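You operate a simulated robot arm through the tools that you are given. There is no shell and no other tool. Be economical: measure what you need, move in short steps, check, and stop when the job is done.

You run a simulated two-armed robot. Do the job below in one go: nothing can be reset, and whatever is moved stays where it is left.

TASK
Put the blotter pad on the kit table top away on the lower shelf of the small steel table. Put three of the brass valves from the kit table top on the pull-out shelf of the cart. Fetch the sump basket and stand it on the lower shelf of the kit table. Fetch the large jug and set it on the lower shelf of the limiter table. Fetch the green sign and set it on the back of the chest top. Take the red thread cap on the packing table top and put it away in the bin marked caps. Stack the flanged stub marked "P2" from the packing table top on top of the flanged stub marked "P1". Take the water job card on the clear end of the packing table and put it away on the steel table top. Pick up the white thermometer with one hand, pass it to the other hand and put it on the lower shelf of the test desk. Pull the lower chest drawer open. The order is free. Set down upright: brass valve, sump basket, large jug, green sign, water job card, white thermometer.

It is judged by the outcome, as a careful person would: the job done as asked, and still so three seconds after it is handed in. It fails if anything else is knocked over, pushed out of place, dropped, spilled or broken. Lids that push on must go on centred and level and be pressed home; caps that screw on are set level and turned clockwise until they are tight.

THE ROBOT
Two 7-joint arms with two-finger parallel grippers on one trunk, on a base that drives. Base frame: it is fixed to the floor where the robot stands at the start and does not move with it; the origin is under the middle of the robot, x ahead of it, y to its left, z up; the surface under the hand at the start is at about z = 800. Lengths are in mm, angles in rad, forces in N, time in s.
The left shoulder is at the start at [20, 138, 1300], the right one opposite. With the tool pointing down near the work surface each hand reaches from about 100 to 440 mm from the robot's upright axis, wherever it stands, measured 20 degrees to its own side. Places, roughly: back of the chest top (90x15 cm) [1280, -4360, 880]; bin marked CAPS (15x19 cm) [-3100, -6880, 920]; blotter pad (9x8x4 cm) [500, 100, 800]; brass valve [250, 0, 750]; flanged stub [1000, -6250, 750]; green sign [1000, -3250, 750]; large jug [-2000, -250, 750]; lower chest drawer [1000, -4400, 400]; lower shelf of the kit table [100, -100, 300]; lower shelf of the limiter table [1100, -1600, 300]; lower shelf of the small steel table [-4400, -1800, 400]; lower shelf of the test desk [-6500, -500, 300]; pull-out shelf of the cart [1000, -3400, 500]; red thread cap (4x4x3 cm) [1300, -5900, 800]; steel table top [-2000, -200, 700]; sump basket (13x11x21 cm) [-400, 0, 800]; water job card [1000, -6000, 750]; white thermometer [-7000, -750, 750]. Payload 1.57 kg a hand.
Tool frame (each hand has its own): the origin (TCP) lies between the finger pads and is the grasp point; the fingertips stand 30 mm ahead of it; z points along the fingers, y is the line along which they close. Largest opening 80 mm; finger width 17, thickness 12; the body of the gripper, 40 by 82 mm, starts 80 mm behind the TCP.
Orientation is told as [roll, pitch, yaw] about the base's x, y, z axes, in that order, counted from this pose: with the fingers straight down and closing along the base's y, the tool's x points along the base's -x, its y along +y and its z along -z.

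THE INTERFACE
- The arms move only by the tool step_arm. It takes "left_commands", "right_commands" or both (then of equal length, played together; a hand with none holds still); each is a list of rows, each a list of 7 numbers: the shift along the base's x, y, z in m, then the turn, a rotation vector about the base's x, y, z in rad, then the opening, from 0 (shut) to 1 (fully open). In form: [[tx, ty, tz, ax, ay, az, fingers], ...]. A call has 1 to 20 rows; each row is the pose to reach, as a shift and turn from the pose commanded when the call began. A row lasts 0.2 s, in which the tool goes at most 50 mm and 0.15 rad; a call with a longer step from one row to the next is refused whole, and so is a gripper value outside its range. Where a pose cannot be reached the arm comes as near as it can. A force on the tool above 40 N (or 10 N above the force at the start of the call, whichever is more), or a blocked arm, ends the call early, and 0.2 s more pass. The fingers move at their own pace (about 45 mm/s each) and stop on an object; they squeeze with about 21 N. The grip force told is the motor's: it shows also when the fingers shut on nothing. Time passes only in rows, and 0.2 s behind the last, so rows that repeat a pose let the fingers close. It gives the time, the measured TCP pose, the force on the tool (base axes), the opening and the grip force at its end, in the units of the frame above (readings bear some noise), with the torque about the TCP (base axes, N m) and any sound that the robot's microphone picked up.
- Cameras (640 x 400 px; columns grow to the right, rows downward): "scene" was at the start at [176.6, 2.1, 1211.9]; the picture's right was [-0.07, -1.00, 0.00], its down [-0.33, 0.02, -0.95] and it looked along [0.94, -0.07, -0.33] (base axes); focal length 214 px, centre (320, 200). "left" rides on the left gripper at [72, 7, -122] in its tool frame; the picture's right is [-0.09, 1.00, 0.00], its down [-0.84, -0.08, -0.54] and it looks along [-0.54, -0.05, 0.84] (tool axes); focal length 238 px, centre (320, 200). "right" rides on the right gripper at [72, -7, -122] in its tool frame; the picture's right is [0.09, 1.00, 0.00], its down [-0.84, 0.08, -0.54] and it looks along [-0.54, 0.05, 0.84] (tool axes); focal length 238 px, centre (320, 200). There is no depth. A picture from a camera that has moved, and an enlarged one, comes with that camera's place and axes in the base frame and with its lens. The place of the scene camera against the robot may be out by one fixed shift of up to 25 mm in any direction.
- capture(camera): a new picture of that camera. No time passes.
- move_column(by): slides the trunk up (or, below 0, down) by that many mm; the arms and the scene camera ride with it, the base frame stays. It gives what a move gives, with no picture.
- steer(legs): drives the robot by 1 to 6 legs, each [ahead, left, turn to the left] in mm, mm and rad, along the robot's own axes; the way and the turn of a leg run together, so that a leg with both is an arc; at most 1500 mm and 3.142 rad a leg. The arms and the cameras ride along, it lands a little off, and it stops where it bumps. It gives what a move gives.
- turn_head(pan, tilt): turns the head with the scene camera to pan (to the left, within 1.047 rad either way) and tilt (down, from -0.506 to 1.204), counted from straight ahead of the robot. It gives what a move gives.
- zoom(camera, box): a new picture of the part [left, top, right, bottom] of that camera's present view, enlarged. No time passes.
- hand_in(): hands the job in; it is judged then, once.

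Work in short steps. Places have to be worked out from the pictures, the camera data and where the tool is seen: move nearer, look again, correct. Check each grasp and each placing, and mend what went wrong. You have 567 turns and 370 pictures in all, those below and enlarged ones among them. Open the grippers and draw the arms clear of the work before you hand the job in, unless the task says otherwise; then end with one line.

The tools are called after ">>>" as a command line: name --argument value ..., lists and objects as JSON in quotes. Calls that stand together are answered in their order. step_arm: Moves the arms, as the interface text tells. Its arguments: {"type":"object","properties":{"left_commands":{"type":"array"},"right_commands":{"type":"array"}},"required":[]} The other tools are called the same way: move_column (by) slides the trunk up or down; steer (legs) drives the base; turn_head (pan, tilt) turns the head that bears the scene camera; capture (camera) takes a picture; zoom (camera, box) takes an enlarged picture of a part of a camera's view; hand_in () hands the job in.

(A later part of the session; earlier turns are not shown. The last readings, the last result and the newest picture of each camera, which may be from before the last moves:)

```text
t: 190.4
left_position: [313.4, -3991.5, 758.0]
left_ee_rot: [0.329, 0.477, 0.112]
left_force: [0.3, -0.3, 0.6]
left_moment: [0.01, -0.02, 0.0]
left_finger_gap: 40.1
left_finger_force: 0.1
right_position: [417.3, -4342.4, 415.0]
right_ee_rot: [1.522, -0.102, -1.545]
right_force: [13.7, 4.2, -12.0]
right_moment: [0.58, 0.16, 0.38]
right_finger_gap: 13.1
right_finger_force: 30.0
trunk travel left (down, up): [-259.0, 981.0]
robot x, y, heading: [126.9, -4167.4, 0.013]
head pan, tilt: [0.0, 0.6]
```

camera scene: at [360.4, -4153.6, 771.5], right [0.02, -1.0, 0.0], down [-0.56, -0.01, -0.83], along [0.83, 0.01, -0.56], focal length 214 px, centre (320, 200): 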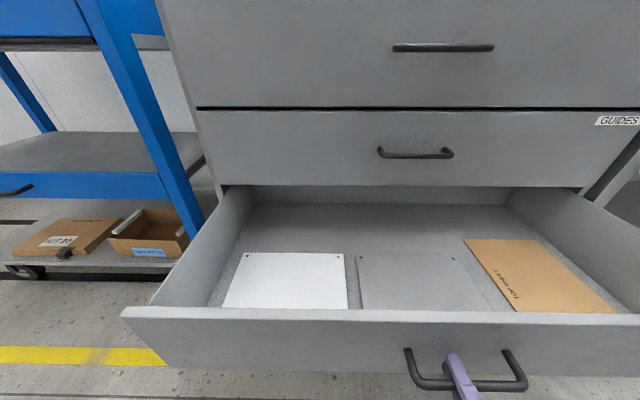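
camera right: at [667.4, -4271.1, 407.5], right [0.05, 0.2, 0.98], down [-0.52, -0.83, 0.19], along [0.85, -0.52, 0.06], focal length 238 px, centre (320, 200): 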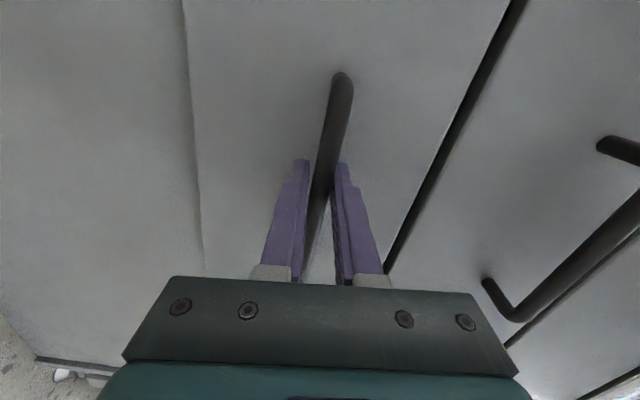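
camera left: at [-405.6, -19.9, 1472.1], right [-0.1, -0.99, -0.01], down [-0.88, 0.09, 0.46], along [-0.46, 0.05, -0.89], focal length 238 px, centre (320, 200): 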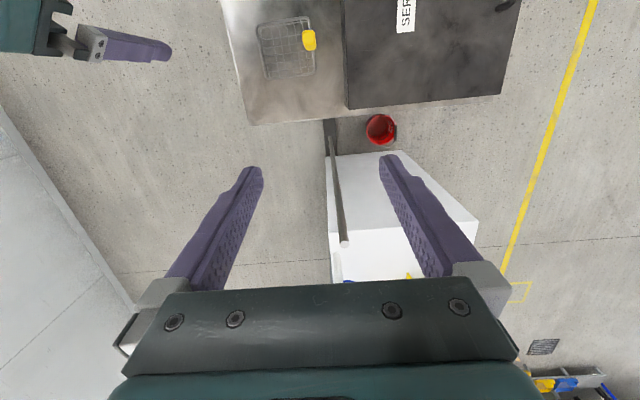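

Near its end stop (~375 mm). Release and back off.

>>> step_arm --right_commands '[[0, 0, 0, 0, 0, 0, 0.3], [0, 0, 0, 0, 0, 0, 0.6], [0, 0, 0, 0, 0, 0, 0.8], [0, 0, 0, 0, 0, 0, 0.8]]'

>>> steer --legs '[[-220, 0, 0]]'

>>> capture --camera "scene"

```text
t: 191.4
left_position: [310.6, -3992.2, 757.4]
left_ee_rot: [0.327, 0.481, 0.112]
left_force: [0.1, -0.2, 0.0]
left_moment: [-0.01, -0.01, 0.0]
left_finger_gap: 40.2
left_finger_force: 0.0
right_position: [413.8, -4344.0, 413.9]
right_ee_rot: [1.518, -0.105, -1.548]
right_force: [-0.3, 0.1, 0.2]
right_moment: [-0.01, 0.0, -0.03]
right_finger_gap: 63.7
right_finger_force: 0.0
trunk travel left (down, up): [-259.0, 981.0]
robot x, y, heading: [127.8, -4171.8, 0.013]
head pan, tilt: [0.0, 0.6]
```

```text
t: 193.1
left_position: [91.4, -3995.2, 758.8]
left_ee_rot: [0.326, 0.478, 0.115]
left_force: [0.3, 0.5, 0.0]
left_moment: [0.04, 0.02, 0.02]
left_finger_gap: 40.0
left_finger_force: 0.2
right_position: [194.7, -4348.0, 414.0]
right_ee_rot: [1.518, -0.104, -1.543]
right_force: [-0.3, 0.0, -0.5]
right_moment: [0.0, 0.02, 0.02]
right_finger_gap: 64.1
right_finger_force: 0.2
trunk travel left (down, up): [-259.0, 981.0]
robot x, y, heading: [-90.6, -4168.5, 0.021]
head pan, tilt: [0.0, 0.6]
```

```text
286 pictures are left
camera scene: at [82.1, -4159.8, 771.5], right [0.02, -1.0, 0.0], down [-0.56, -0.01, -0.83], along [0.83, 0.02, -0.56], focal length 214 px, centre (320, 200)
```

scene: 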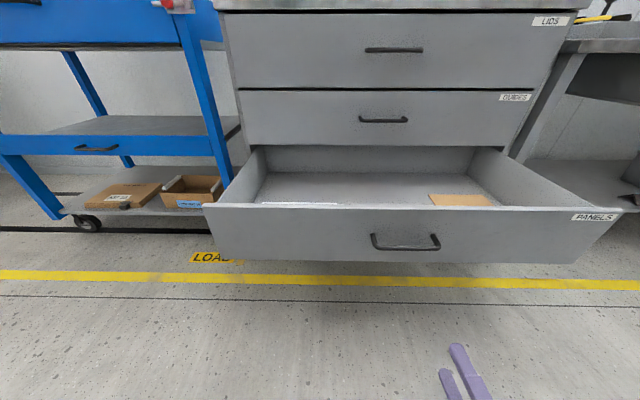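

Drawer open. I raise the trunk, straighten the right hand, and go on to the packing table.

>>> move_column --by 500

>>> step_arm --right_commands '[[0, 0, -0.01, 0, 0.14, 0, 0.8], [0, 0, -0.02, 0, 0.28, 0, 0.8], [0, 0, -0.03, 0, 0.42, 0, 0.8], [0, 0, -0.04, 0, 0.56, 0, 0.8], [0, 0, -0.05, 0, 0.7, 0, 0.8], [0, 0, -0.06, 0, 0.84, 0, 0.8], [0, 0, -0.07, 0, 0.98, 0, 0.8], [0, 0, -0.08, 0, 1.12, 0, 0.8], [0, 0, -0.08, 0, 1.26, 0, 0.8], [0, 0, -0.08, 0, 1.4, 0, 0.8], [0, 0, -0.08, 0, 1.5, 0, 0.8]]'

>>> steer --legs '[[0, -1400, -0.02], [200, -300, 0]]'

>>> capture --camera "scene"

```text
refused: 500 is not a number from -400 to 400
```

```text
t: 194.8
left_position: [91.8, -3994.9, 757.2]
left_ee_rot: [0.326, 0.479, 0.115]
left_force: [0.2, 0.2, 0.2]
left_moment: [0.01, 0.01, -0.02]
left_finger_gap: 40.0
left_finger_force: 0.1
right_position: [194.2, -4414.1, 343.1]
right_ee_rot: [0.497, -0.172, -1.431]
right_force: [0.4, -0.3, 0.2]
right_moment: [-0.04, -0.03, -0.04]
right_finger_gap: 63.8
right_finger_force: 0.1
trunk travel left (down, up): [-259.0, 981.0]
robot x, y, heading: [-89.1, -4174.9, 0.017]
head pan, tilt: [0.0, 0.6]
stopped in row 8 (right hand): the arm was blocked; the commanded pose is now the measured one
```

```text
t: 203.6
left_position: [335.6, -5664.0, 757.9]
left_ee_rot: [0.327, 0.481, 0.121]
left_force: [-0.5, 0.3, 0.0]
left_moment: [-0.01, -0.05, 0.0]
left_finger_gap: 40.1
left_finger_force: 0.1
right_position: [439.5, -6079.8, 344.4]
right_ee_rot: [0.494, -0.17, -1.422]
right_force: [-0.2, 0.5, -0.2]
right_moment: [0.04, 0.03, -0.03]
right_finger_gap: 63.9
right_finger_force: 0.2
trunk travel left (down, up): [-259.0, 981.0]
robot x, y, heading: [156.6, -5840.5, 0.025]
head pan, tilt: [0.0, 0.6]
```

```text
285 pictures are left
camera scene: at [328.0, -5827.8, 771.4], right [0.03, -1.0, 0.0], down [-0.56, -0.01, -0.83], along [0.82, 0.02, -0.56], focal length 214 px, centre (320, 200)
```

scene: 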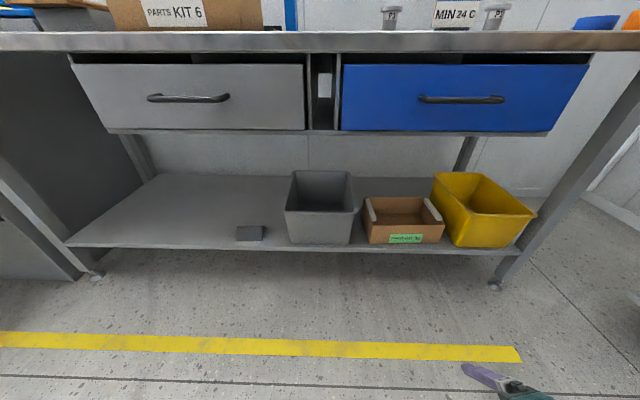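

The trunk raise was refused (limit 400); no contact occurred. I raise now in two moves and finish straightening the hand.

>>> move_column --by 400

>>> step_arm --right_commands '[[0, 0, 0.03, 0, 0.12, 0, 0.8], [0, 0, 0.06, 0, 0.24, 0, 0.8], [0, 0, 0.08, 0, 0.36, 0, 0.8], [0, 0.02, 0.1, 0, 0.48, 0, 0.8], [0, 0.04, 0.12, -0.17, 0.5, 0, 0.8]]'

>>> capture --camera "scene"

```text
t: 207.4
left_position: [336.4, -5664.4, 1157.0]
left_ee_rot: [0.327, 0.481, 0.122]
left_force: [-0.5, -0.7, -0.5]
left_moment: [-0.02, -0.02, 0.02]
left_finger_gap: 40.1
left_finger_force: 0.0
right_position: [440.3, -6082.4, 743.1]
right_ee_rot: [0.495, -0.173, -1.422]
right_force: [0.1, 0.3, -0.9]
right_moment: [-0.02, 0.01, 0.01]
right_finger_gap: 63.9
right_finger_force: 0.1
trunk travel left (down, up): [-659.0, 581.0]
robot x, y, heading: [155.4, -5835.4, 0.024]
head pan, tilt: [0.0, 0.6]
```

```text
refused: row 5 steps farther than a row can; nothing moved
```

```text
284 pictures are left
camera scene: at [328.1, -5827.9, 1171.4], right [0.03, -1.0, 0.0], down [-0.56, -0.01, -0.83], along [0.82, 0.02, -0.56], focal length 214 px, centre (320, 200)
```

scene: 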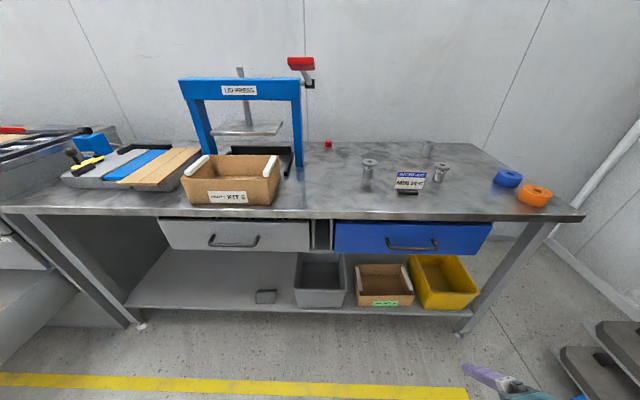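

I zoom on the table top items.

>>> zoom --camera "scene" --box '[300, 120, 480, 220]'

>>> step_arm --right_commands '[[0, 0, 0.03, 0, 0.12, 0, 0.8], [0, 0, 0.06, 0, 0.24, 0, 0.8], [0, 0, 0.08, 0, 0.36, 0, 0.8], [0, 0.02, 0.1, -0.05, 0.48, 0, 0.8], [0, 0.04, 0.12, -0.15, 0.5, 0, 0.8]]'

```text
3.56 times, centred on (390, 170) of scene
camera zoom: at [328.1, -5827.9, 1171.4], right [0.03, -1.0, 0.0], down [-0.56, -0.01, -0.83], along [0.82, 0.02, -0.56], focal length 763 px, centre (71, 307)
```

zoom: 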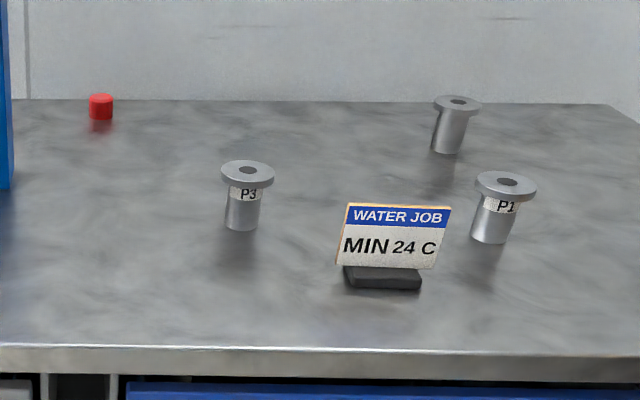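

```text
t: 208.8
left_position: [336.7, -5663.5, 1157.2]
left_ee_rot: [0.327, 0.481, 0.122]
left_force: [0.0, 0.1, 0.0]
left_moment: [0.0, 0.02, -0.01]
left_finger_gap: 40.1
left_finger_force: 0.1
right_position: [445.0, -6098.1, 870.1]
right_ee_rot: [-0.055, -0.341, -1.333]
right_force: [0.2, -0.4, 0.0]
right_moment: [-0.01, 0.0, 0.01]
right_finger_gap: 63.9
right_finger_force: 0.1
trunk travel left (down, up): [-659.0, 581.0]
robot x, y, heading: [156.3, -5844.9, 0.027]
head pan, tilt: [0.0, 0.6]
stopped in row 5 (right hand): the arm was blocked; the commanded pose is now the measured one
```

P1 at ≈(1021,-6241), the unlabelled-from-here stub (probably P2) at ≈(1258,-6287), P3 ≈(1040,-5990), card ≈(931,-6104), red cap ≈(1340,-5850). I level the right hand.

>>> step_arm --right_commands '[[0, 0, -0.03, 0.11, 0.027, 0, 1], [0, 0, -0.06, 0.22, 0.054, 0, 1], [0, 0, -0.08, 0.331, 0.08, 0, 1]]'

>>> step_arm --right_commands '[[0, 0, 0, 0, 0, 0.14, 1], [0, 0, 0, 0, 0, 0.28, 1], [0, 0, 0, 0, 0, 0.42, 1], [0, 0, 0, 0, 0, 0.56, 1], [0, 0, 0, 0, 0, 0.7, 1], [0, 0, 0, 0, 0, 0.84, 1], [0, 0, 0, 0, 0, 0.98, 1], [0, 0, 0, 0, 0, 1.12, 1], [0, 0, 0, 0, 0, 1.26, 1], [0, 0, 0, 0, 0, 1.36, 1]]'

```text
t: 209.6
left_position: [336.1, -5663.6, 1157.1]
left_ee_rot: [0.326, 0.481, 0.121]
left_force: [0.6, -0.3, -0.5]
left_moment: [0.0, -0.01, 0.02]
left_finger_gap: 40.0
left_finger_force: 0.1
right_position: [445.3, -6090.8, 789.9]
right_ee_rot: [-0.05, 0.017, -1.334]
right_force: [0.8, -0.4, 0.9]
right_moment: [0.03, -0.02, -0.01]
right_finger_gap: 79.9
right_finger_force: 0.0
trunk travel left (down, up): [-659.0, 581.0]
robot x, y, heading: [158.8, -5843.0, 0.029]
head pan, tilt: [0.0, 0.6]
```

```text
t: 211.8
left_position: [336.6, -5662.9, 1157.6]
left_ee_rot: [0.327, 0.479, 0.122]
left_force: [0.8, 0.1, 0.1]
left_moment: [-0.03, 0.0, 0.02]
left_finger_gap: 39.7
left_finger_force: 0.0
right_position: [445.9, -6091.4, 789.5]
right_ee_rot: [-0.052, 0.011, 0.03]
right_force: [-0.6, 0.3, -0.4]
right_moment: [-0.01, -0.02, 0.01]
right_finger_gap: 80.1
right_finger_force: 0.0
trunk travel left (down, up): [-659.0, 581.0]
robot x, y, heading: [158.6, -5840.3, 0.025]
head pan, tilt: [0.0, 0.6]
```

Level the left hand as well, moving it to a normal working place.

>>> step_arm --left_commands '[[0.02, 0, -0.03, -0.06, -0.09, 0, 0.8], [0.04, 0, -0.06, -0.12, -0.18, 0, 0.8], [0.06, 0, -0.1, -0.18, -0.27, 0, 0.8], [0.08, 0, -0.14, -0.24, -0.36, 0, 0.8], [0.1, 0, -0.18, -0.3, -0.44, 0, 0.8], [0.1, 0, -0.22, -0.33, -0.48, 0, 0.8]]' --right_commands '[[0, 0.02, 0.02, 0.02, 0, 0, 1], [0, 0.04, 0.04, 0.05, 0, 0, 1], [0, 0.06, 0.06, 0.05, 0, 0, 1], [0, 0.08, 0.08, 0.05, 0, 0, 1], [0, 0.1, 0.1, 0.05, 0, 0, 1], [0, 0.11, 0.1, 0.05, 0, 0, 1]]'

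```text
t: 213.2
left_position: [440.3, -5666.5, 936.9]
left_ee_rot: [-0.047, 0.017, 0.026]
left_force: [-0.1, 1.3, -0.1]
left_moment: [-0.04, 0.0, 0.0]
left_finger_gap: 63.7
left_finger_force: 0.1
right_position: [445.4, -5979.7, 890.0]
right_ee_rot: [-0.005, 0.011, 0.028]
right_force: [-0.3, 0.0, 0.1]
right_moment: [0.03, 0.01, 0.03]
right_finger_gap: 79.9
right_finger_force: 0.1
trunk travel left (down, up): [-659.0, 581.0]
robot x, y, heading: [157.7, -5842.5, 0.025]
head pan, tilt: [0.0, 0.6]
```

Both hands level. I raise the trunk and move over the table so the right hand is above the rear stub.

>>> move_column --by 200

>>> steer --legs '[[0, -330, -0.025], [812, 0, 0]]'

>>> capture --camera "right"

>>> turn_head --pan -0.2 --tilt 0.9

>>> capture --camera "scene"

```text
t: 215.4
left_position: [441.1, -5667.1, 1136.7]
left_ee_rot: [-0.047, 0.02, 0.025]
left_force: [-0.5, 0.7, 0.5]
left_moment: [-0.01, 0.0, 0.01]
left_finger_gap: 64.2
left_finger_force: 0.1
right_position: [443.2, -5979.9, 1090.5]
right_ee_rot: [-0.004, 0.009, 0.028]
right_force: [-1.1, 0.7, -0.8]
right_moment: [0.03, 0.02, -0.03]
right_finger_gap: 79.9
right_finger_force: 0.0
trunk travel left (down, up): [-859.0, 381.0]
robot x, y, heading: [158.2, -5844.4, 0.028]
head pan, tilt: [0.0, 0.6]
```

```text
t: 221.5
left_position: [1249.9, -5998.4, 1136.0]
left_ee_rot: [-0.047, 0.022, 0.01]
left_force: [-0.2, 0.4, 0.4]
left_moment: [0.03, -0.01, 0.0]
left_finger_gap: 64.2
left_finger_force: 0.1
right_position: [1249.8, -6312.3, 1089.2]
right_ee_rot: [-0.004, 0.011, 0.01]
right_force: [-0.6, -1.0, -0.3]
right_moment: [0.02, -0.03, 0.03]
right_finger_gap: 79.9
right_finger_force: 0.0
trunk travel left (down, up): [-859.0, 381.0]
robot x, y, heading: [965.8, -6165.9, 0.01]
head pan, tilt: [0.0, 0.6]
```

```text
282 pictures are left
camera right: at [1179.6, -6318.3, 1212.4], right [-0.1, 0.99, 0.0], down [0.84, 0.09, 0.53], along [0.53, 0.05, -0.85], focal length 238 px, centre (320, 200)
```

right: 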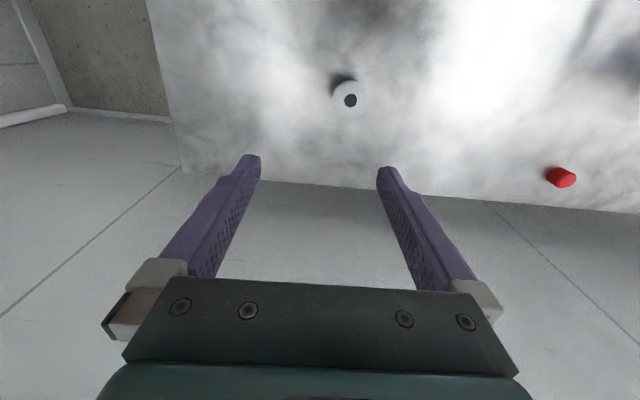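

```text
t: 222.3
left_position: [1251.7, -5998.8, 1136.9]
left_ee_rot: [-0.047, 0.02, 0.008]
left_force: [-0.8, -0.4, -0.9]
left_moment: [-0.02, -0.01, 0.03]
left_finger_gap: 63.9
left_finger_force: 0.0
right_position: [1251.2, -6311.2, 1088.6]
right_ee_rot: [-0.004, 0.013, 0.009]
right_force: [0.5, 0.1, -0.1]
right_moment: [0.0, 0.03, -0.04]
right_finger_gap: 79.8
right_finger_force: 0.1
trunk travel left (down, up): [-859.0, 381.0]
robot x, y, heading: [965.9, -6168.0, 0.006]
head pan, tilt: [-0.201, 0.901]
```

```text
281 pictures are left
camera scene: at [1122.5, -6173.6, 1346.7], right [-0.19, -0.98, 0.0], down [-0.77, 0.15, -0.62], along [0.61, -0.12, -0.78], focal length 214 px, centre (320, 200)
```

scene: 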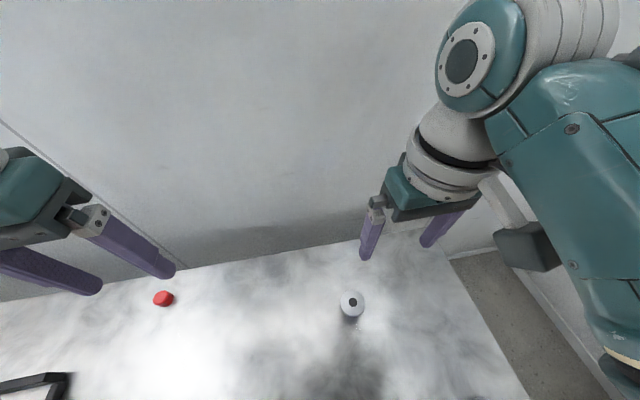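

The stub's top is at about (1233,-6274). I lower by column and align the right hand.

>>> move_column --by -150

>>> step_arm --right_commands '[[-0.01, 0.02, 0, 0, 0, 0, 1], [-0.018, 0.037, 0, 0, 0, 0, 1]]'

>>> capture --camera "right"

```text
t: 224.0
left_position: [1251.8, -5998.7, 987.0]
left_ee_rot: [-0.048, 0.022, 0.008]
left_force: [0.2, -0.4, 0.0]
left_moment: [0.02, 0.03, -0.01]
left_finger_gap: 63.9
left_finger_force: 0.0
right_position: [1251.0, -6311.9, 937.9]
right_ee_rot: [-0.002, 0.01, 0.011]
right_force: [0.4, -0.1, 0.8]
right_moment: [-0.01, 0.0, 0.0]
right_finger_gap: 80.1
right_finger_force: 0.0
trunk travel left (down, up): [-709.0, 531.0]
robot x, y, heading: [961.6, -6171.0, 0.005]
head pan, tilt: [-0.201, 0.901]
```

```text
t: 224.6
left_position: [1251.3, -5998.1, 986.6]
left_ee_rot: [-0.047, 0.021, 0.01]
left_force: [-0.1, 1.1, 0.0]
left_moment: [-0.01, -0.04, 0.03]
left_finger_gap: 64.0
left_finger_force: 0.0
right_position: [1233.8, -6274.4, 937.8]
right_ee_rot: [-0.003, 0.012, 0.009]
right_force: [0.1, -0.3, 0.0]
right_moment: [-0.03, -0.02, 0.01]
right_finger_gap: 80.1
right_finger_force: 0.0
trunk travel left (down, up): [-709.0, 531.0]
robot x, y, heading: [963.1, -6167.6, 0.008]
head pan, tilt: [-0.201, 0.901]
```

```text
280 pictures are left
camera right: at [1162.6, -6280.3, 1061.2], right [-0.1, 0.99, 0.0], down [0.84, 0.09, 0.53], along [0.53, 0.05, -0.85], focal length 238 px, centre (320, 200)
```

right: 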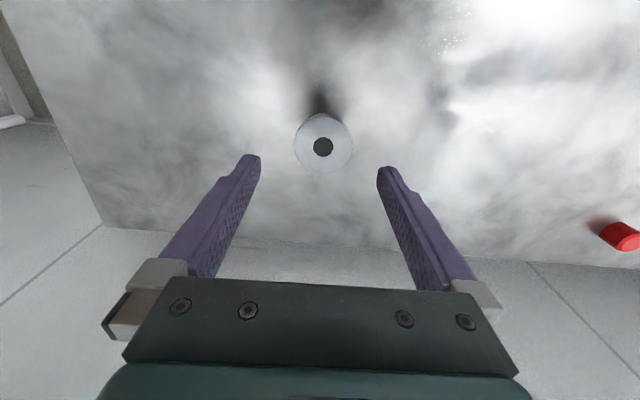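

Flange top z≈847, diameter ~52. Descend to grip the flange rim.

>>> step_arm --right_commands '[[0.001, 0.003, -0.035, 0, 0, 0, 1], [0.002, 0.003, -0.07, 0, 0, 0, 1], [0.002, 0.003, -0.098, 0, 0, 0, 1]]'

>>> capture --camera "right"

```text
t: 225.4
left_position: [1251.8, -5998.8, 986.5]
left_ee_rot: [-0.048, 0.022, 0.009]
left_force: [0.0, 0.1, 0.3]
left_moment: [-0.01, 0.0, -0.03]
left_finger_gap: 63.9
left_finger_force: 0.1
right_position: [1235.7, -6271.5, 838.7]
right_ee_rot: [-0.003, 0.012, 0.01]
right_force: [-0.8, -0.1, 1.2]
right_moment: [-0.05, 0.02, 0.04]
right_finger_gap: 80.1
right_finger_force: 0.1
trunk travel left (down, up): [-709.0, 531.0]
robot x, y, heading: [967.0, -6169.8, 0.007]
head pan, tilt: [-0.201, 0.901]
```

```text
279 pictures are left
camera right: at [1164.6, -6278.2, 962.1], right [-0.1, 0.99, 0.0], down [0.84, 0.09, 0.53], along [0.53, 0.05, -0.85], focal length 238 px, centre (320, 200)
```

right: 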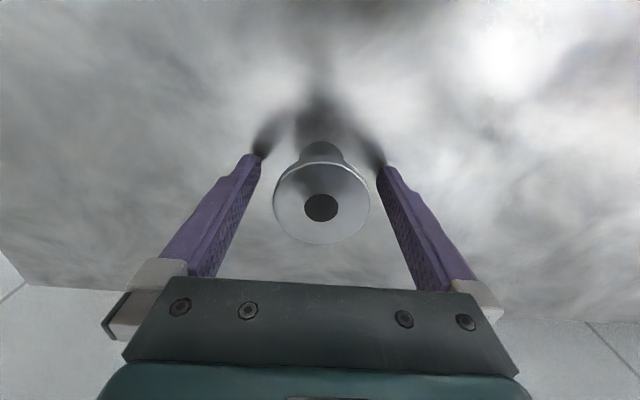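

Well centred. Close on the flange.

>>> step_arm --right_commands '[[0, 0, 0.004, 0, 0, 0, 0.75], [0, 0, 0.004, 0, 0, 0, 0.65], [0, 0, 0.004, 0, 0, 0, 0.5], [0, 0, 0.004, 0, 0, 0, 0.4], [0, 0, 0.004, 0, 0, 0, 0.4]]'

>>> capture --camera "right"

```text
t: 226.6
left_position: [1251.1, -5998.0, 988.4]
left_ee_rot: [-0.046, 0.021, 0.009]
left_force: [0.4, -0.6, -0.4]
left_moment: [-0.01, 0.02, 0.0]
left_finger_gap: 64.0
left_finger_force: 0.1
right_position: [1234.9, -6273.5, 843.2]
right_ee_rot: [-0.004, 0.011, 0.01]
right_force: [-0.9, -0.5, -0.4]
right_moment: [0.01, 0.0, 0.01]
right_finger_gap: 51.4
right_finger_force: 20.7
trunk travel left (down, up): [-709.0, 531.0]
robot x, y, heading: [967.4, -6166.9, 0.01]
head pan, tilt: [-0.201, 0.901]
```

```text
278 pictures are left
camera right: at [1163.7, -6278.7, 967.2], right [-0.1, 0.99, 0.0], down [0.84, 0.09, 0.53], along [0.53, 0.05, -0.85], focal length 238 px, centre (320, 200)
```

right: 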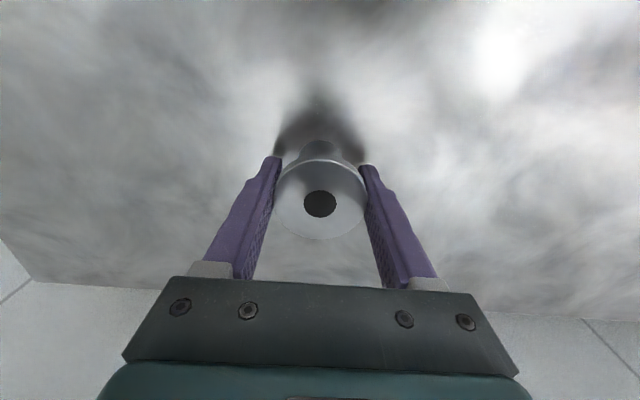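

Gripped (51.4 mm). Lift and turn it ~1.6 rad to read its mark with the scene camera.

>>> move_column --by 150

>>> step_arm --right_commands '[[0, 0, 0, 0, 0, 0.145, 0.4], [0, 0, 0, 0, 0, 0.29, 0.4], [0, 0, 0, 0, 0, 0.435, 0.4], [0, 0, 0, 0, 0, 0.58, 0.4], [0, 0, 0, 0, 0, 0.725, 0.4], [0, 0, 0, 0, 0, 0.87, 0.4], [0, 0, 0, 0, 0, 1.015, 0.4], [0, 0, 0, 0, 0, 1.16, 0.4], [0, 0, 0, 0, 0, 1.305, 0.4], [0, 0, 0, 0, 0, 1.45, 0.4], [0, 0, 0, 0, 0, 1.595, 0.4]]'

>>> turn_head --pan -0.6 --tilt 0.9

>>> capture --camera "scene"

```text
t: 228.4
left_position: [1252.2, -5999.4, 1137.0]
left_ee_rot: [-0.048, 0.021, 0.008]
left_force: [-0.4, 0.0, 0.2]
left_moment: [0.01, 0.02, 0.03]
left_finger_gap: 64.0
left_finger_force: 0.1
right_position: [1234.0, -6273.1, 994.1]
right_ee_rot: [-0.005, 0.012, 0.011]
right_force: [-0.4, -0.6, -2.2]
right_moment: [0.01, 0.01, 0.03]
right_finger_gap: 51.1
right_finger_force: 20.7
trunk travel left (down, up): [-859.0, 381.0]
robot x, y, heading: [967.0, -6169.7, 0.007]
head pan, tilt: [-0.201, 0.901]
```

```text
t: 230.8
left_position: [1251.2, -5998.1, 1135.9]
left_ee_rot: [-0.049, 0.019, 0.007]
left_force: [-0.5, 0.4, 0.0]
left_moment: [-0.01, 0.01, -0.01]
left_finger_gap: 63.8
left_finger_force: 0.0
right_position: [1234.9, -6273.6, 993.2]
right_ee_rot: [-0.005, 0.01, 1.608]
right_force: [0.3, 0.2, -2.6]
right_moment: [-0.01, 0.01, 0.0]
right_finger_gap: 51.2
right_finger_force: 21.4
trunk travel left (down, up): [-859.0, 381.0]
robot x, y, heading: [963.0, -6170.5, 0.002]
head pan, tilt: [-0.201, 0.901]
```

```text
t: 231.7
left_position: [1251.3, -5999.3, 1137.1]
left_ee_rot: [-0.046, 0.021, 0.011]
left_force: [-0.3, 0.0, -0.5]
left_moment: [0.0, 0.0, 0.01]
left_finger_gap: 63.7
left_finger_force: 0.0
right_position: [1235.2, -6271.6, 993.8]
right_ee_rot: [0.001, 0.01, 1.604]
right_force: [-0.5, 0.5, -2.3]
right_moment: [0.0, 0.02, -0.02]
right_finger_gap: 51.0
right_finger_force: 21.3
trunk travel left (down, up): [-859.0, 381.0]
robot x, y, heading: [963.1, -6170.1, 0.007]
head pan, tilt: [-0.6, 0.901]
```

```text
277 pictures are left
camera scene: at [1110.9, -6201.2, 1346.6], right [-0.56, -0.83, 0.0], down [-0.65, 0.44, -0.62], along [0.52, -0.35, -0.78], focal length 214 px, centre (320, 200)
```

scene: 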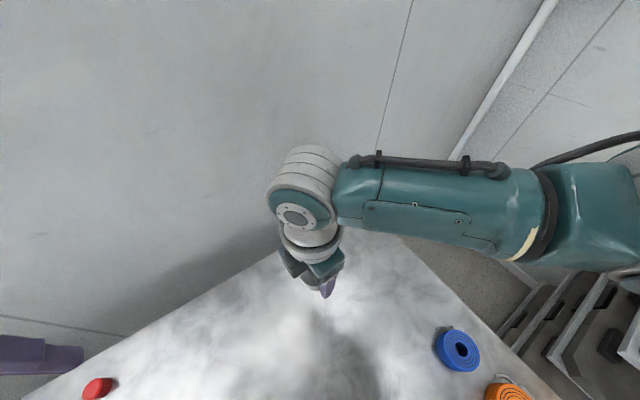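

Occluded by the arm. I turn the left hand so its camera looks across at the stub.

>>> step_arm --left_commands '[[0, 0, 0, 0, 0, -0.145, 0.8], [0, 0, 0, 0, 0, -0.29, 0.8], [0, 0, 0, 0, 0, -0.435, 0.8], [0, 0, 0, 0, 0, -0.58, 0.8], [0, 0, 0, 0, 0, -0.725, 0.8], [0, 0, 0, 0, 0, -0.87, 0.8], [0, 0, 0, 0, 0, -1.015, 0.8], [0, 0, 0, 0, 0, -1.16, 0.8], [0, 0, 0, 0, 0, -1.305, 0.8], [0, 0, 0, 0, 0, -1.45, 0.8]]'

>>> capture --camera "left"

```text
t: 233.8
left_position: [1251.1, -5999.7, 1135.5]
left_ee_rot: [-0.047, 0.021, -1.443]
left_force: [-0.5, 0.1, -0.3]
left_moment: [0.02, 0.01, 0.0]
left_finger_gap: 64.0
left_finger_force: 0.1
right_position: [1235.0, -6272.3, 993.9]
right_ee_rot: [-0.002, 0.013, 1.606]
right_force: [0.1, 0.9, -3.8]
right_moment: [0.0, 0.01, -0.01]
right_finger_gap: 51.3
right_finger_force: 21.3
trunk travel left (down, up): [-859.0, 381.0]
robot x, y, heading: [962.4, -6169.7, 0.012]
head pan, tilt: [-0.6, 0.901]
```

```text
276 pictures are left
camera left: at [1255.2, -5927.5, 1260.0], right [1.0, 0.04, -0.05], down [0.06, -0.85, 0.53], along [-0.02, -0.53, -0.85], focal length 238 px, centre (320, 200)
```

left: 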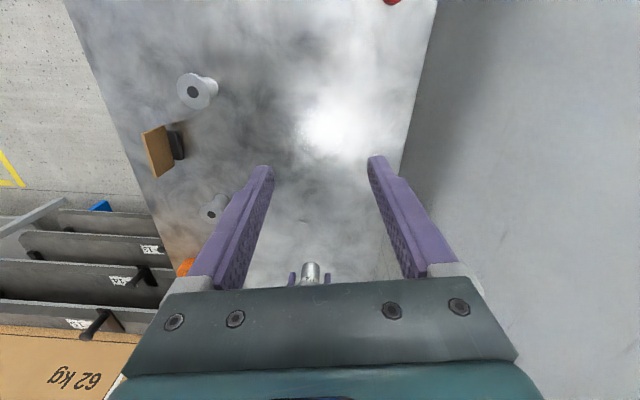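

>>> zoom --camera "left" --box '[280, 250, 345, 290]'

```text
9.85 times, centred on (312, 270) of left
camera zoom: at [1255.2, -5927.5, 1260.0], right [1.0, 0.04, -0.05], down [0.06, -0.85, 0.53], along [-0.02, -0.53, -0.85], focal length 2347 px, centre (394, -489)
```

zoom: 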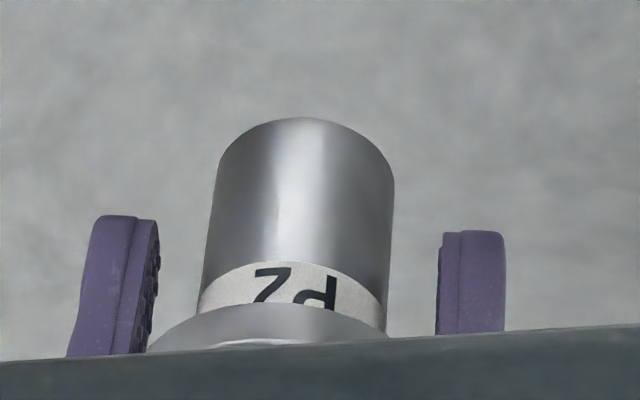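

P2 confirmed. I move so that P1 appears in the right camera's view beyond the held stub.

>>> steer --legs '[[-214, -75, 0]]'

>>> capture --camera "right"

```text
t: 235.6
left_position: [1034.2, -6075.1, 1136.8]
left_ee_rot: [-0.046, 0.02, -1.436]
left_force: [0.1, -0.2, 0.6]
left_moment: [0.01, 0.02, -0.03]
left_finger_gap: 63.9
left_finger_force: 0.1
right_position: [1018.5, -6348.8, 993.4]
right_ee_rot: [-0.003, 0.008, 1.61]
right_force: [0.6, 0.3, -2.2]
right_moment: [0.0, -0.01, -0.03]
right_finger_gap: 51.4
right_finger_force: 21.0
trunk travel left (down, up): [-859.0, 381.0]
robot x, y, heading: [748.4, -6246.6, 0.011]
head pan, tilt: [-0.6, 0.901]
```

```text
274 pictures are left
camera right: at [1027.7, -6417.7, 1117.1], right [-0.99, -0.13, 0.0], down [-0.11, 0.84, 0.53], along [-0.07, 0.53, -0.85], focal length 238 px, centre (320, 200)
```

right: 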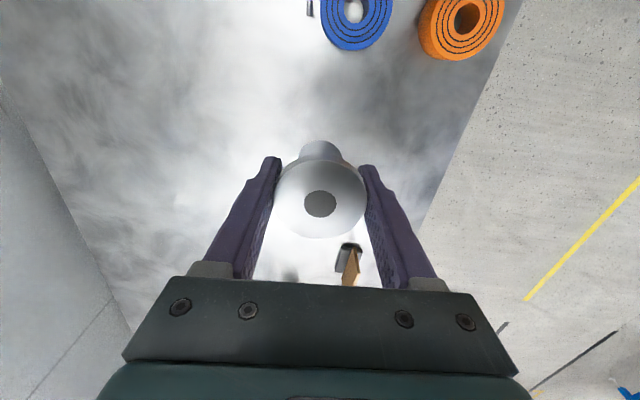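

P1 is hidden below the grip; directly-below things appear higher in the picture. I move 135 mm left so P1 shows above the stub in view.

>>> steer --legs '[[0, 135, 0]]'

>>> capture --camera "right"

```text
t: 236.9
left_position: [1032.6, -5939.8, 1135.7]
left_ee_rot: [-0.047, 0.021, -1.437]
left_force: [-0.6, 0.3, 0.1]
left_moment: [0.01, 0.03, -0.01]
left_finger_gap: 64.0
left_finger_force: 0.0
right_position: [1017.0, -6213.5, 993.9]
right_ee_rot: [-0.003, 0.012, 1.608]
right_force: [-0.4, 0.3, -1.8]
right_moment: [0.0, 0.01, 0.0]
right_finger_gap: 51.1
right_finger_force: 20.9
trunk travel left (down, up): [-859.0, 381.0]
robot x, y, heading: [743.4, -6112.6, 0.01]
head pan, tilt: [-0.6, 0.901]
```

```text
273 pictures are left
camera right: at [1026.0, -6283.1, 1117.2], right [-0.99, -0.13, 0.0], down [-0.11, 0.84, 0.53], along [-0.07, 0.53, -0.85], focal length 238 px, centre (320, 200)
```

right: 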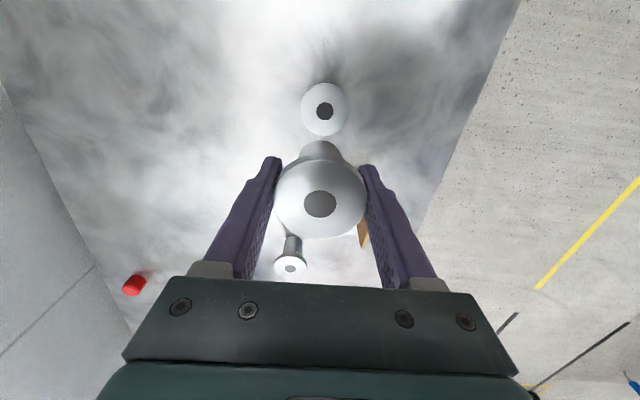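

I zoom to measure both flanges precisely.

>>> zoom --camera "right" --box '[240, 70, 400, 250]'

```text
2.22 times, centred on (320, 160) of right
camera zoom: at [1026.0, -6283.1, 1117.2], right [-0.99, -0.13, 0.0], down [-0.11, 0.84, 0.53], along [-0.07, 0.53, -0.85], focal length 530 px, centre (320, 289)
```

zoom: 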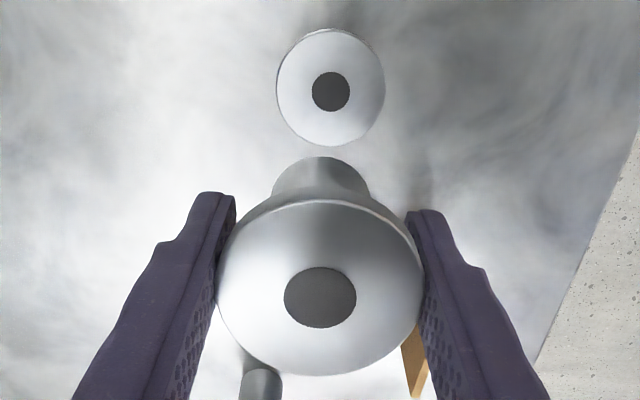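

Needed shift: (-3,-18) mm. I align, lower by column and recheck.

>>> step_arm --right_commands '[[-0.003, -0.018, 0, 0, 0, 0, 0.4], [-0.003, -0.018, 0, 0, 0, 0, 0.4]]'

>>> move_column --by -60

>>> zoom --camera "right" --box '[240, 70, 400, 250]'

```text
t: 237.5
left_position: [1032.6, -5940.1, 1136.0]
left_ee_rot: [-0.046, 0.019, -1.436]
left_force: [0.6, 0.0, 0.1]
left_moment: [0.02, 0.02, 0.0]
left_finger_gap: 64.4
left_finger_force: 0.3
right_position: [1015.0, -6232.6, 993.1]
right_ee_rot: [-0.003, 0.011, 1.608]
right_force: [-0.7, 0.0, -1.3]
right_moment: [0.03, 0.01, 0.02]
right_finger_gap: 51.3
right_finger_force: 20.8
trunk travel left (down, up): [-859.0, 381.0]
robot x, y, heading: [746.3, -6113.5, 0.014]
head pan, tilt: [-0.6, 0.901]
```

```text
t: 238.5
left_position: [1031.9, -5940.1, 1076.1]
left_ee_rot: [-0.047, 0.02, -1.437]
left_force: [-1.0, -0.3, -0.2]
left_moment: [-0.05, -0.01, 0.02]
left_finger_gap: 64.2
left_finger_force: 0.0
right_position: [1013.4, -6232.5, 932.6]
right_ee_rot: [-0.004, 0.012, 1.608]
right_force: [-0.1, -0.3, -2.1]
right_moment: [0.01, -0.01, 0.0]
right_finger_gap: 51.1
right_finger_force: 21.2
trunk travel left (down, up): [-799.0, 441.0]
robot x, y, heading: [745.9, -6107.1, 0.015]
head pan, tilt: [-0.6, 0.901]
```

```text
2.22 times, centred on (320, 160) of right
camera zoom: at [1023.1, -6302.0, 1056.1], right [-0.99, -0.13, 0.0], down [-0.11, 0.84, 0.53], along [-0.07, 0.53, -0.85], focal length 530 px, centre (320, 289)
```

zoom: 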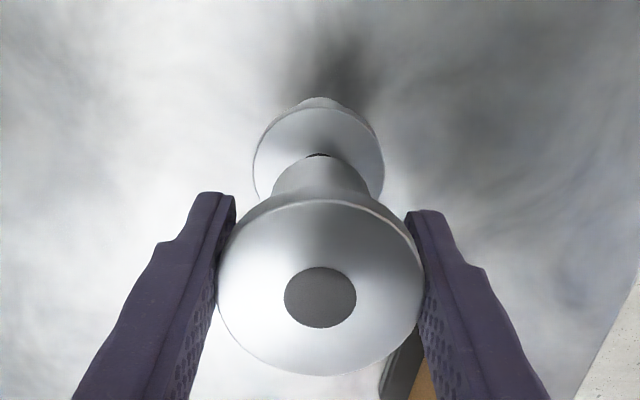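

Lateral alignment good. Lower towards contact.

>>> move_column --by -14

>>> move_column --by -4

>>> zoom --camera "right" --box '[240, 70, 400, 250]'

```text
t: 239.1
left_position: [1032.3, -5939.0, 1062.6]
left_ee_rot: [-0.048, 0.021, -1.436]
left_force: [0.1, -0.8, 0.2]
left_moment: [-0.06, 0.01, 0.03]
left_finger_gap: 64.0
left_finger_force: 0.1
right_position: [1014.4, -6232.4, 917.8]
right_ee_rot: [-0.004, 0.013, 1.61]
right_force: [0.1, 0.5, -2.3]
right_moment: [0.01, 0.0, 0.01]
right_finger_gap: 51.1
right_finger_force: 20.6
trunk travel left (down, up): [-785.0, 455.0]
robot x, y, heading: [745.5, -6109.2, 0.011]
head pan, tilt: [-0.6, 0.901]
```

```text
t: 239.6
left_position: [1032.4, -5940.1, 1058.6]
left_ee_rot: [-0.046, 0.02, -1.436]
left_force: [-0.5, 0.1, -0.9]
left_moment: [-0.01, 0.0, -0.04]
left_finger_gap: 64.0
left_finger_force: 0.1
right_position: [1015.0, -6233.1, 914.5]
right_ee_rot: [-0.003, 0.013, 1.61]
right_force: [-0.6, -0.3, -2.8]
right_moment: [0.0, 0.01, 0.03]
right_finger_gap: 50.9
right_finger_force: 21.1
trunk travel left (down, up): [-781.0, 459.0]
robot x, y, heading: [745.7, -6111.5, 0.011]
head pan, tilt: [-0.6, 0.901]
```

```text
2.22 times, centred on (320, 160) of right
camera zoom: at [1023.0, -6302.1, 1038.0], right [-0.99, -0.13, 0.0], down [-0.11, 0.84, 0.53], along [-0.07, 0.53, -0.85], focal length 530 px, centre (320, 289)
```

zoom: 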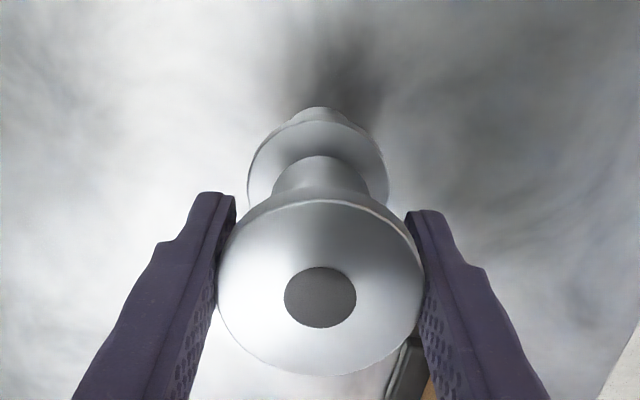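

>>> move_column --by -3

>>> move_column --by -3

```text
t: 240.2
left_position: [1033.1, -5938.5, 1055.4]
left_ee_rot: [-0.048, 0.022, -1.436]
left_force: [-0.6, -0.7, -0.2]
left_moment: [0.01, 0.01, 0.0]
left_finger_gap: 64.2
left_finger_force: 0.1
right_position: [1014.2, -6230.5, 912.2]
right_ee_rot: [-0.003, 0.013, 1.609]
right_force: [-0.8, -0.4, -4.0]
right_moment: [-0.01, 0.02, 0.01]
right_finger_gap: 51.1
right_finger_force: 21.2
trunk travel left (down, up): [-778.0, 462.0]
robot x, y, heading: [745.2, -6110.5, 0.01]
head pan, tilt: [-0.6, 0.901]
```

```text
t: 240.7
left_position: [1032.0, -5939.5, 1053.1]
left_ee_rot: [-0.047, 0.021, -1.436]
left_force: [0.9, 0.0, 0.3]
left_moment: [0.04, 0.0, 0.0]
left_finger_gap: 63.9
left_finger_force: 0.1
right_position: [1013.8, -6232.6, 908.1]
right_ee_rot: [-0.003, 0.012, 1.608]
right_force: [-0.2, 0.2, -2.1]
right_moment: [0.01, 0.0, -0.01]
right_finger_gap: 51.3
right_finger_force: 21.2
trunk travel left (down, up): [-775.0, 465.0]
robot x, y, heading: [742.9, -6112.0, 0.011]
head pan, tilt: [-0.6, 0.901]
```

>>> move_column --by -2

>>> move_column --by -2

>>> move_column --by -2

>>> zoom --camera "right" --box '[240, 70, 400, 250]'

```text
t: 241.2
left_position: [1032.1, -5939.5, 1051.5]
left_ee_rot: [-0.046, 0.021, -1.436]
left_force: [-0.2, 0.2, -0.2]
left_moment: [0.05, -0.01, 0.0]
left_finger_gap: 63.9
left_finger_force: 0.0
right_position: [1014.3, -6231.7, 905.2]
right_ee_rot: [-0.004, 0.013, 1.608]
right_force: [0.1, 0.3, -3.0]
right_moment: [-0.02, 0.01, -0.01]
right_finger_gap: 51.0
right_finger_force: 21.0
trunk travel left (down, up): [-773.0, 467.0]
robot x, y, heading: [743.4, -6108.1, 0.014]
head pan, tilt: [-0.6, 0.901]
```

```text
t: 241.7
left_position: [1033.2, -5939.8, 1048.9]
left_ee_rot: [-0.046, 0.022, -1.436]
left_force: [-0.2, -0.3, 0.5]
left_moment: [-0.01, 0.01, 0.01]
left_finger_gap: 64.0
left_finger_force: 0.0
right_position: [1013.9, -6232.8, 905.8]
right_ee_rot: [-0.003, 0.014, 1.608]
right_force: [1.6, 0.8, -2.4]
right_moment: [-0.01, 0.0, 0.01]
right_finger_gap: 51.2
right_finger_force: 20.8
trunk travel left (down, up): [-771.0, 469.0]
robot x, y, heading: [747.3, -6108.8, 0.015]
head pan, tilt: [-0.6, 0.901]
```

```text
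t: 242.2
left_position: [1031.3, -5940.5, 1046.1]
left_ee_rot: [-0.047, 0.022, -1.436]
left_force: [-0.3, 0.0, 0.1]
left_moment: [0.01, 0.0, 0.03]
left_finger_gap: 63.8
left_finger_force: 0.1
right_position: [1014.5, -6232.2, 903.1]
right_ee_rot: [-0.003, 0.011, 1.609]
right_force: [-1.6, -0.2, -3.0]
right_moment: [0.01, -0.01, 0.01]
right_finger_gap: 50.9
right_finger_force: 21.5
trunk travel left (down, up): [-769.0, 471.0]
robot x, y, heading: [748.0, -6111.1, 0.014]
head pan, tilt: [-0.6, 0.901]
```

```text
2.22 times, centred on (320, 160) of right
camera zoom: at [1023.0, -6302.1, 1026.0], right [-0.99, -0.13, 0.0], down [-0.11, 0.84, 0.53], along [-0.07, 0.53, -0.85], focal length 530 px, centre (320, 289)
```

zoom: 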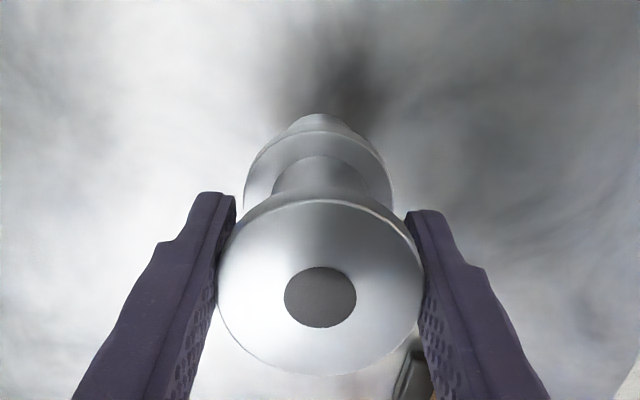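

Still hanging. Continue.

>>> move_column --by -3

>>> move_column --by -2

>>> move_column --by -2

>>> move_column --by -2

```text
t: 242.8
left_position: [1032.1, -5939.8, 1043.6]
left_ee_rot: [-0.046, 0.02, -1.437]
left_force: [-0.1, -0.1, 0.4]
left_moment: [-0.01, 0.0, 0.01]
left_finger_gap: 64.2
left_finger_force: 0.1
right_position: [1015.2, -6232.5, 901.6]
right_ee_rot: [-0.005, 0.009, 1.609]
right_force: [-4.3, -0.1, 17.5]
right_moment: [-0.04, -0.03, 0.09]
right_finger_gap: 51.2
right_finger_force: 21.2
trunk travel left (down, up): [-766.0, 474.0]
robot x, y, heading: [746.2, -6108.9, 0.014]
head pan, tilt: [-0.6, 0.901]
```

```text
t: 243.3
left_position: [1032.4, -5940.0, 1041.2]
left_ee_rot: [-0.047, 0.021, -1.436]
left_force: [0.3, -0.1, -0.5]
left_moment: [-0.02, -0.01, -0.01]
left_finger_gap: 64.1
left_finger_force: 0.1
right_position: [1014.3, -6233.5, 897.3]
right_ee_rot: [-0.004, 0.01, 1.608]
right_force: [-2.0, 0.5, 13.8]
right_moment: [0.03, 0.07, 0.01]
right_finger_gap: 51.2
right_finger_force: 21.3
trunk travel left (down, up): [-764.0, 476.0]
robot x, y, heading: [746.5, -6109.9, 0.011]
head pan, tilt: [-0.6, 0.901]
```

```text
t: 243.8
left_position: [1033.0, -5940.3, 1039.7]
left_ee_rot: [-0.045, 0.02, -1.436]
left_force: [0.1, 0.1, 0.7]
left_moment: [0.03, -0.01, 0.01]
left_finger_gap: 64.0
left_finger_force: 0.0
right_position: [1016.0, -6234.3, 896.3]
right_ee_rot: [-0.002, 0.013, 1.609]
right_force: [-1.2, 0.6, 14.2]
right_moment: [0.0, 0.03, 0.03]
right_finger_gap: 51.4
right_finger_force: 21.2
trunk travel left (down, up): [-762.0, 478.0]
robot x, y, heading: [749.2, -6113.1, 0.01]
head pan, tilt: [-0.6, 0.901]
```

```text
t: 244.3
left_position: [1032.9, -5939.9, 1037.0]
left_ee_rot: [-0.047, 0.022, -1.435]
left_force: [-0.2, 0.4, 0.1]
left_moment: [0.0, 0.0, 0.0]
left_finger_gap: 64.0
left_finger_force: 0.1
right_position: [1016.1, -6232.7, 894.0]
right_ee_rot: [-0.003, 0.014, 1.609]
right_force: [-1.5, 1.0, 16.4]
right_moment: [-0.04, -0.04, -0.01]
right_finger_gap: 51.3
right_finger_force: 20.8
trunk travel left (down, up): [-760.0, 480.0]
robot x, y, heading: [743.3, -6112.3, 0.01]
head pan, tilt: [-0.6, 0.901]
```

Contact made. Open the fingers and rise.

>>> step_arm --right_commands '[[0, 0, 0.002, 0, 0, 0, 0.65], [0, 0, 0.002, 0, 0, 0, 0.8], [0, 0, 0.002, 0, 0, 0, 1], [0, 0, 0.002, 0, 0, 0, 1], [0, 0, 0.03, 0, 0, 0, 1], [0, 0, 0.06, 0, 0, 0, 1]]'

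>>> move_column --by 100

>>> capture --camera "right"

>>> turn_head --pan -0.2 --tilt 1.1

>>> capture --camera "scene"

```text
t: 245.7
left_position: [1032.0, -5940.3, 1038.7]
left_ee_rot: [-0.048, 0.021, -1.437]
left_force: [-0.1, -0.2, 0.1]
left_moment: [-0.02, 0.01, 0.0]
left_finger_gap: 64.2
left_finger_force: 0.1
right_position: [1014.9, -6232.0, 952.6]
right_ee_rot: [-0.004, 0.013, 1.611]
right_force: [-0.4, 0.0, -0.7]
right_moment: [0.03, 0.0, -0.01]
right_finger_gap: 80.3
right_finger_force: 0.1
trunk travel left (down, up): [-760.0, 480.0]
robot x, y, heading: [744.6, -6106.7, 0.014]
head pan, tilt: [-0.6, 0.901]
```

```text
t: 247.1
left_position: [1031.1, -5940.1, 1136.3]
left_ee_rot: [-0.047, 0.02, -1.437]
left_force: [-0.1, 1.3, 0.3]
left_moment: [0.03, 0.0, 0.01]
left_finger_gap: 64.2
left_finger_force: 0.0
right_position: [1015.0, -6231.7, 1051.0]
right_ee_rot: [-0.003, 0.011, 1.609]
right_force: [-0.2, -0.4, -0.3]
right_moment: [-0.01, -0.02, -0.02]
right_finger_gap: 80.2
right_finger_force: 0.0
trunk travel left (down, up): [-860.0, 380.0]
robot x, y, heading: [744.1, -6110.9, 0.01]
head pan, tilt: [-0.6, 0.901]
```

```text
268 pictures are left
camera right: at [1023.8, -6300.8, 1174.5], right [-0.99, -0.13, 0.0], down [-0.11, 0.84, 0.53], along [-0.07, 0.53, -0.85], focal length 238 px, centre (320, 200)
```

right: 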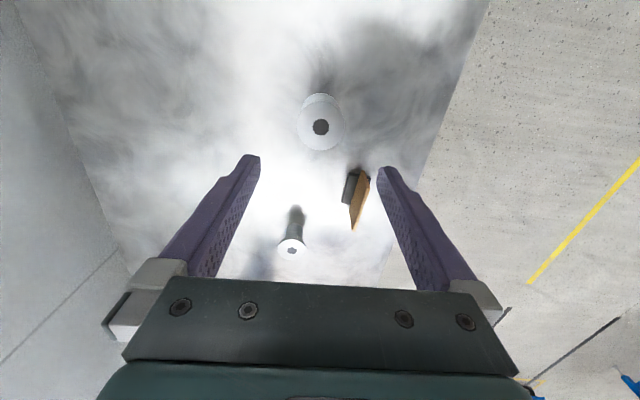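

```text
t: 247.9
left_position: [1031.3, -5941.1, 1138.1]
left_ee_rot: [-0.047, 0.02, -1.436]
left_force: [0.0, -0.8, 0.2]
left_moment: [-0.02, -0.01, -0.03]
left_finger_gap: 63.8
left_finger_force: 0.0
right_position: [1014.7, -6232.0, 1051.7]
right_ee_rot: [-0.003, 0.011, 1.609]
right_force: [0.5, -0.1, 0.1]
right_moment: [0.0, -0.01, 0.02]
right_finger_gap: 79.8
right_finger_force: 0.0
trunk travel left (down, up): [-860.0, 380.0]
robot x, y, heading: [749.0, -6107.3, 0.014]
head pan, tilt: [-0.201, 1.1]
```

```text
267 pictures are left
camera scene: at [892.0, -6112.7, 1333.8], right [-0.19, -0.98, 0.0], down [-0.88, 0.17, -0.45], along [0.45, -0.09, -0.89], focal length 214 px, centre (320, 200)
```

scene: 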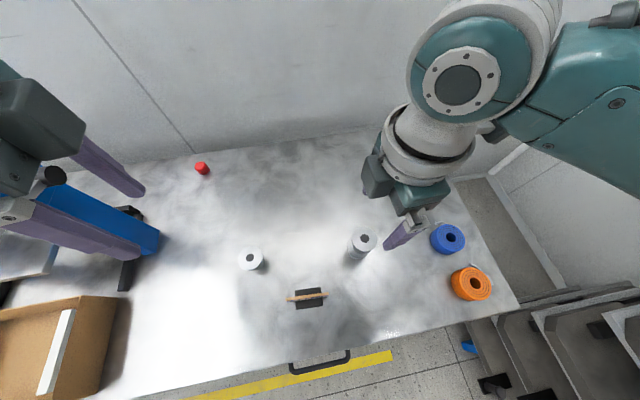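

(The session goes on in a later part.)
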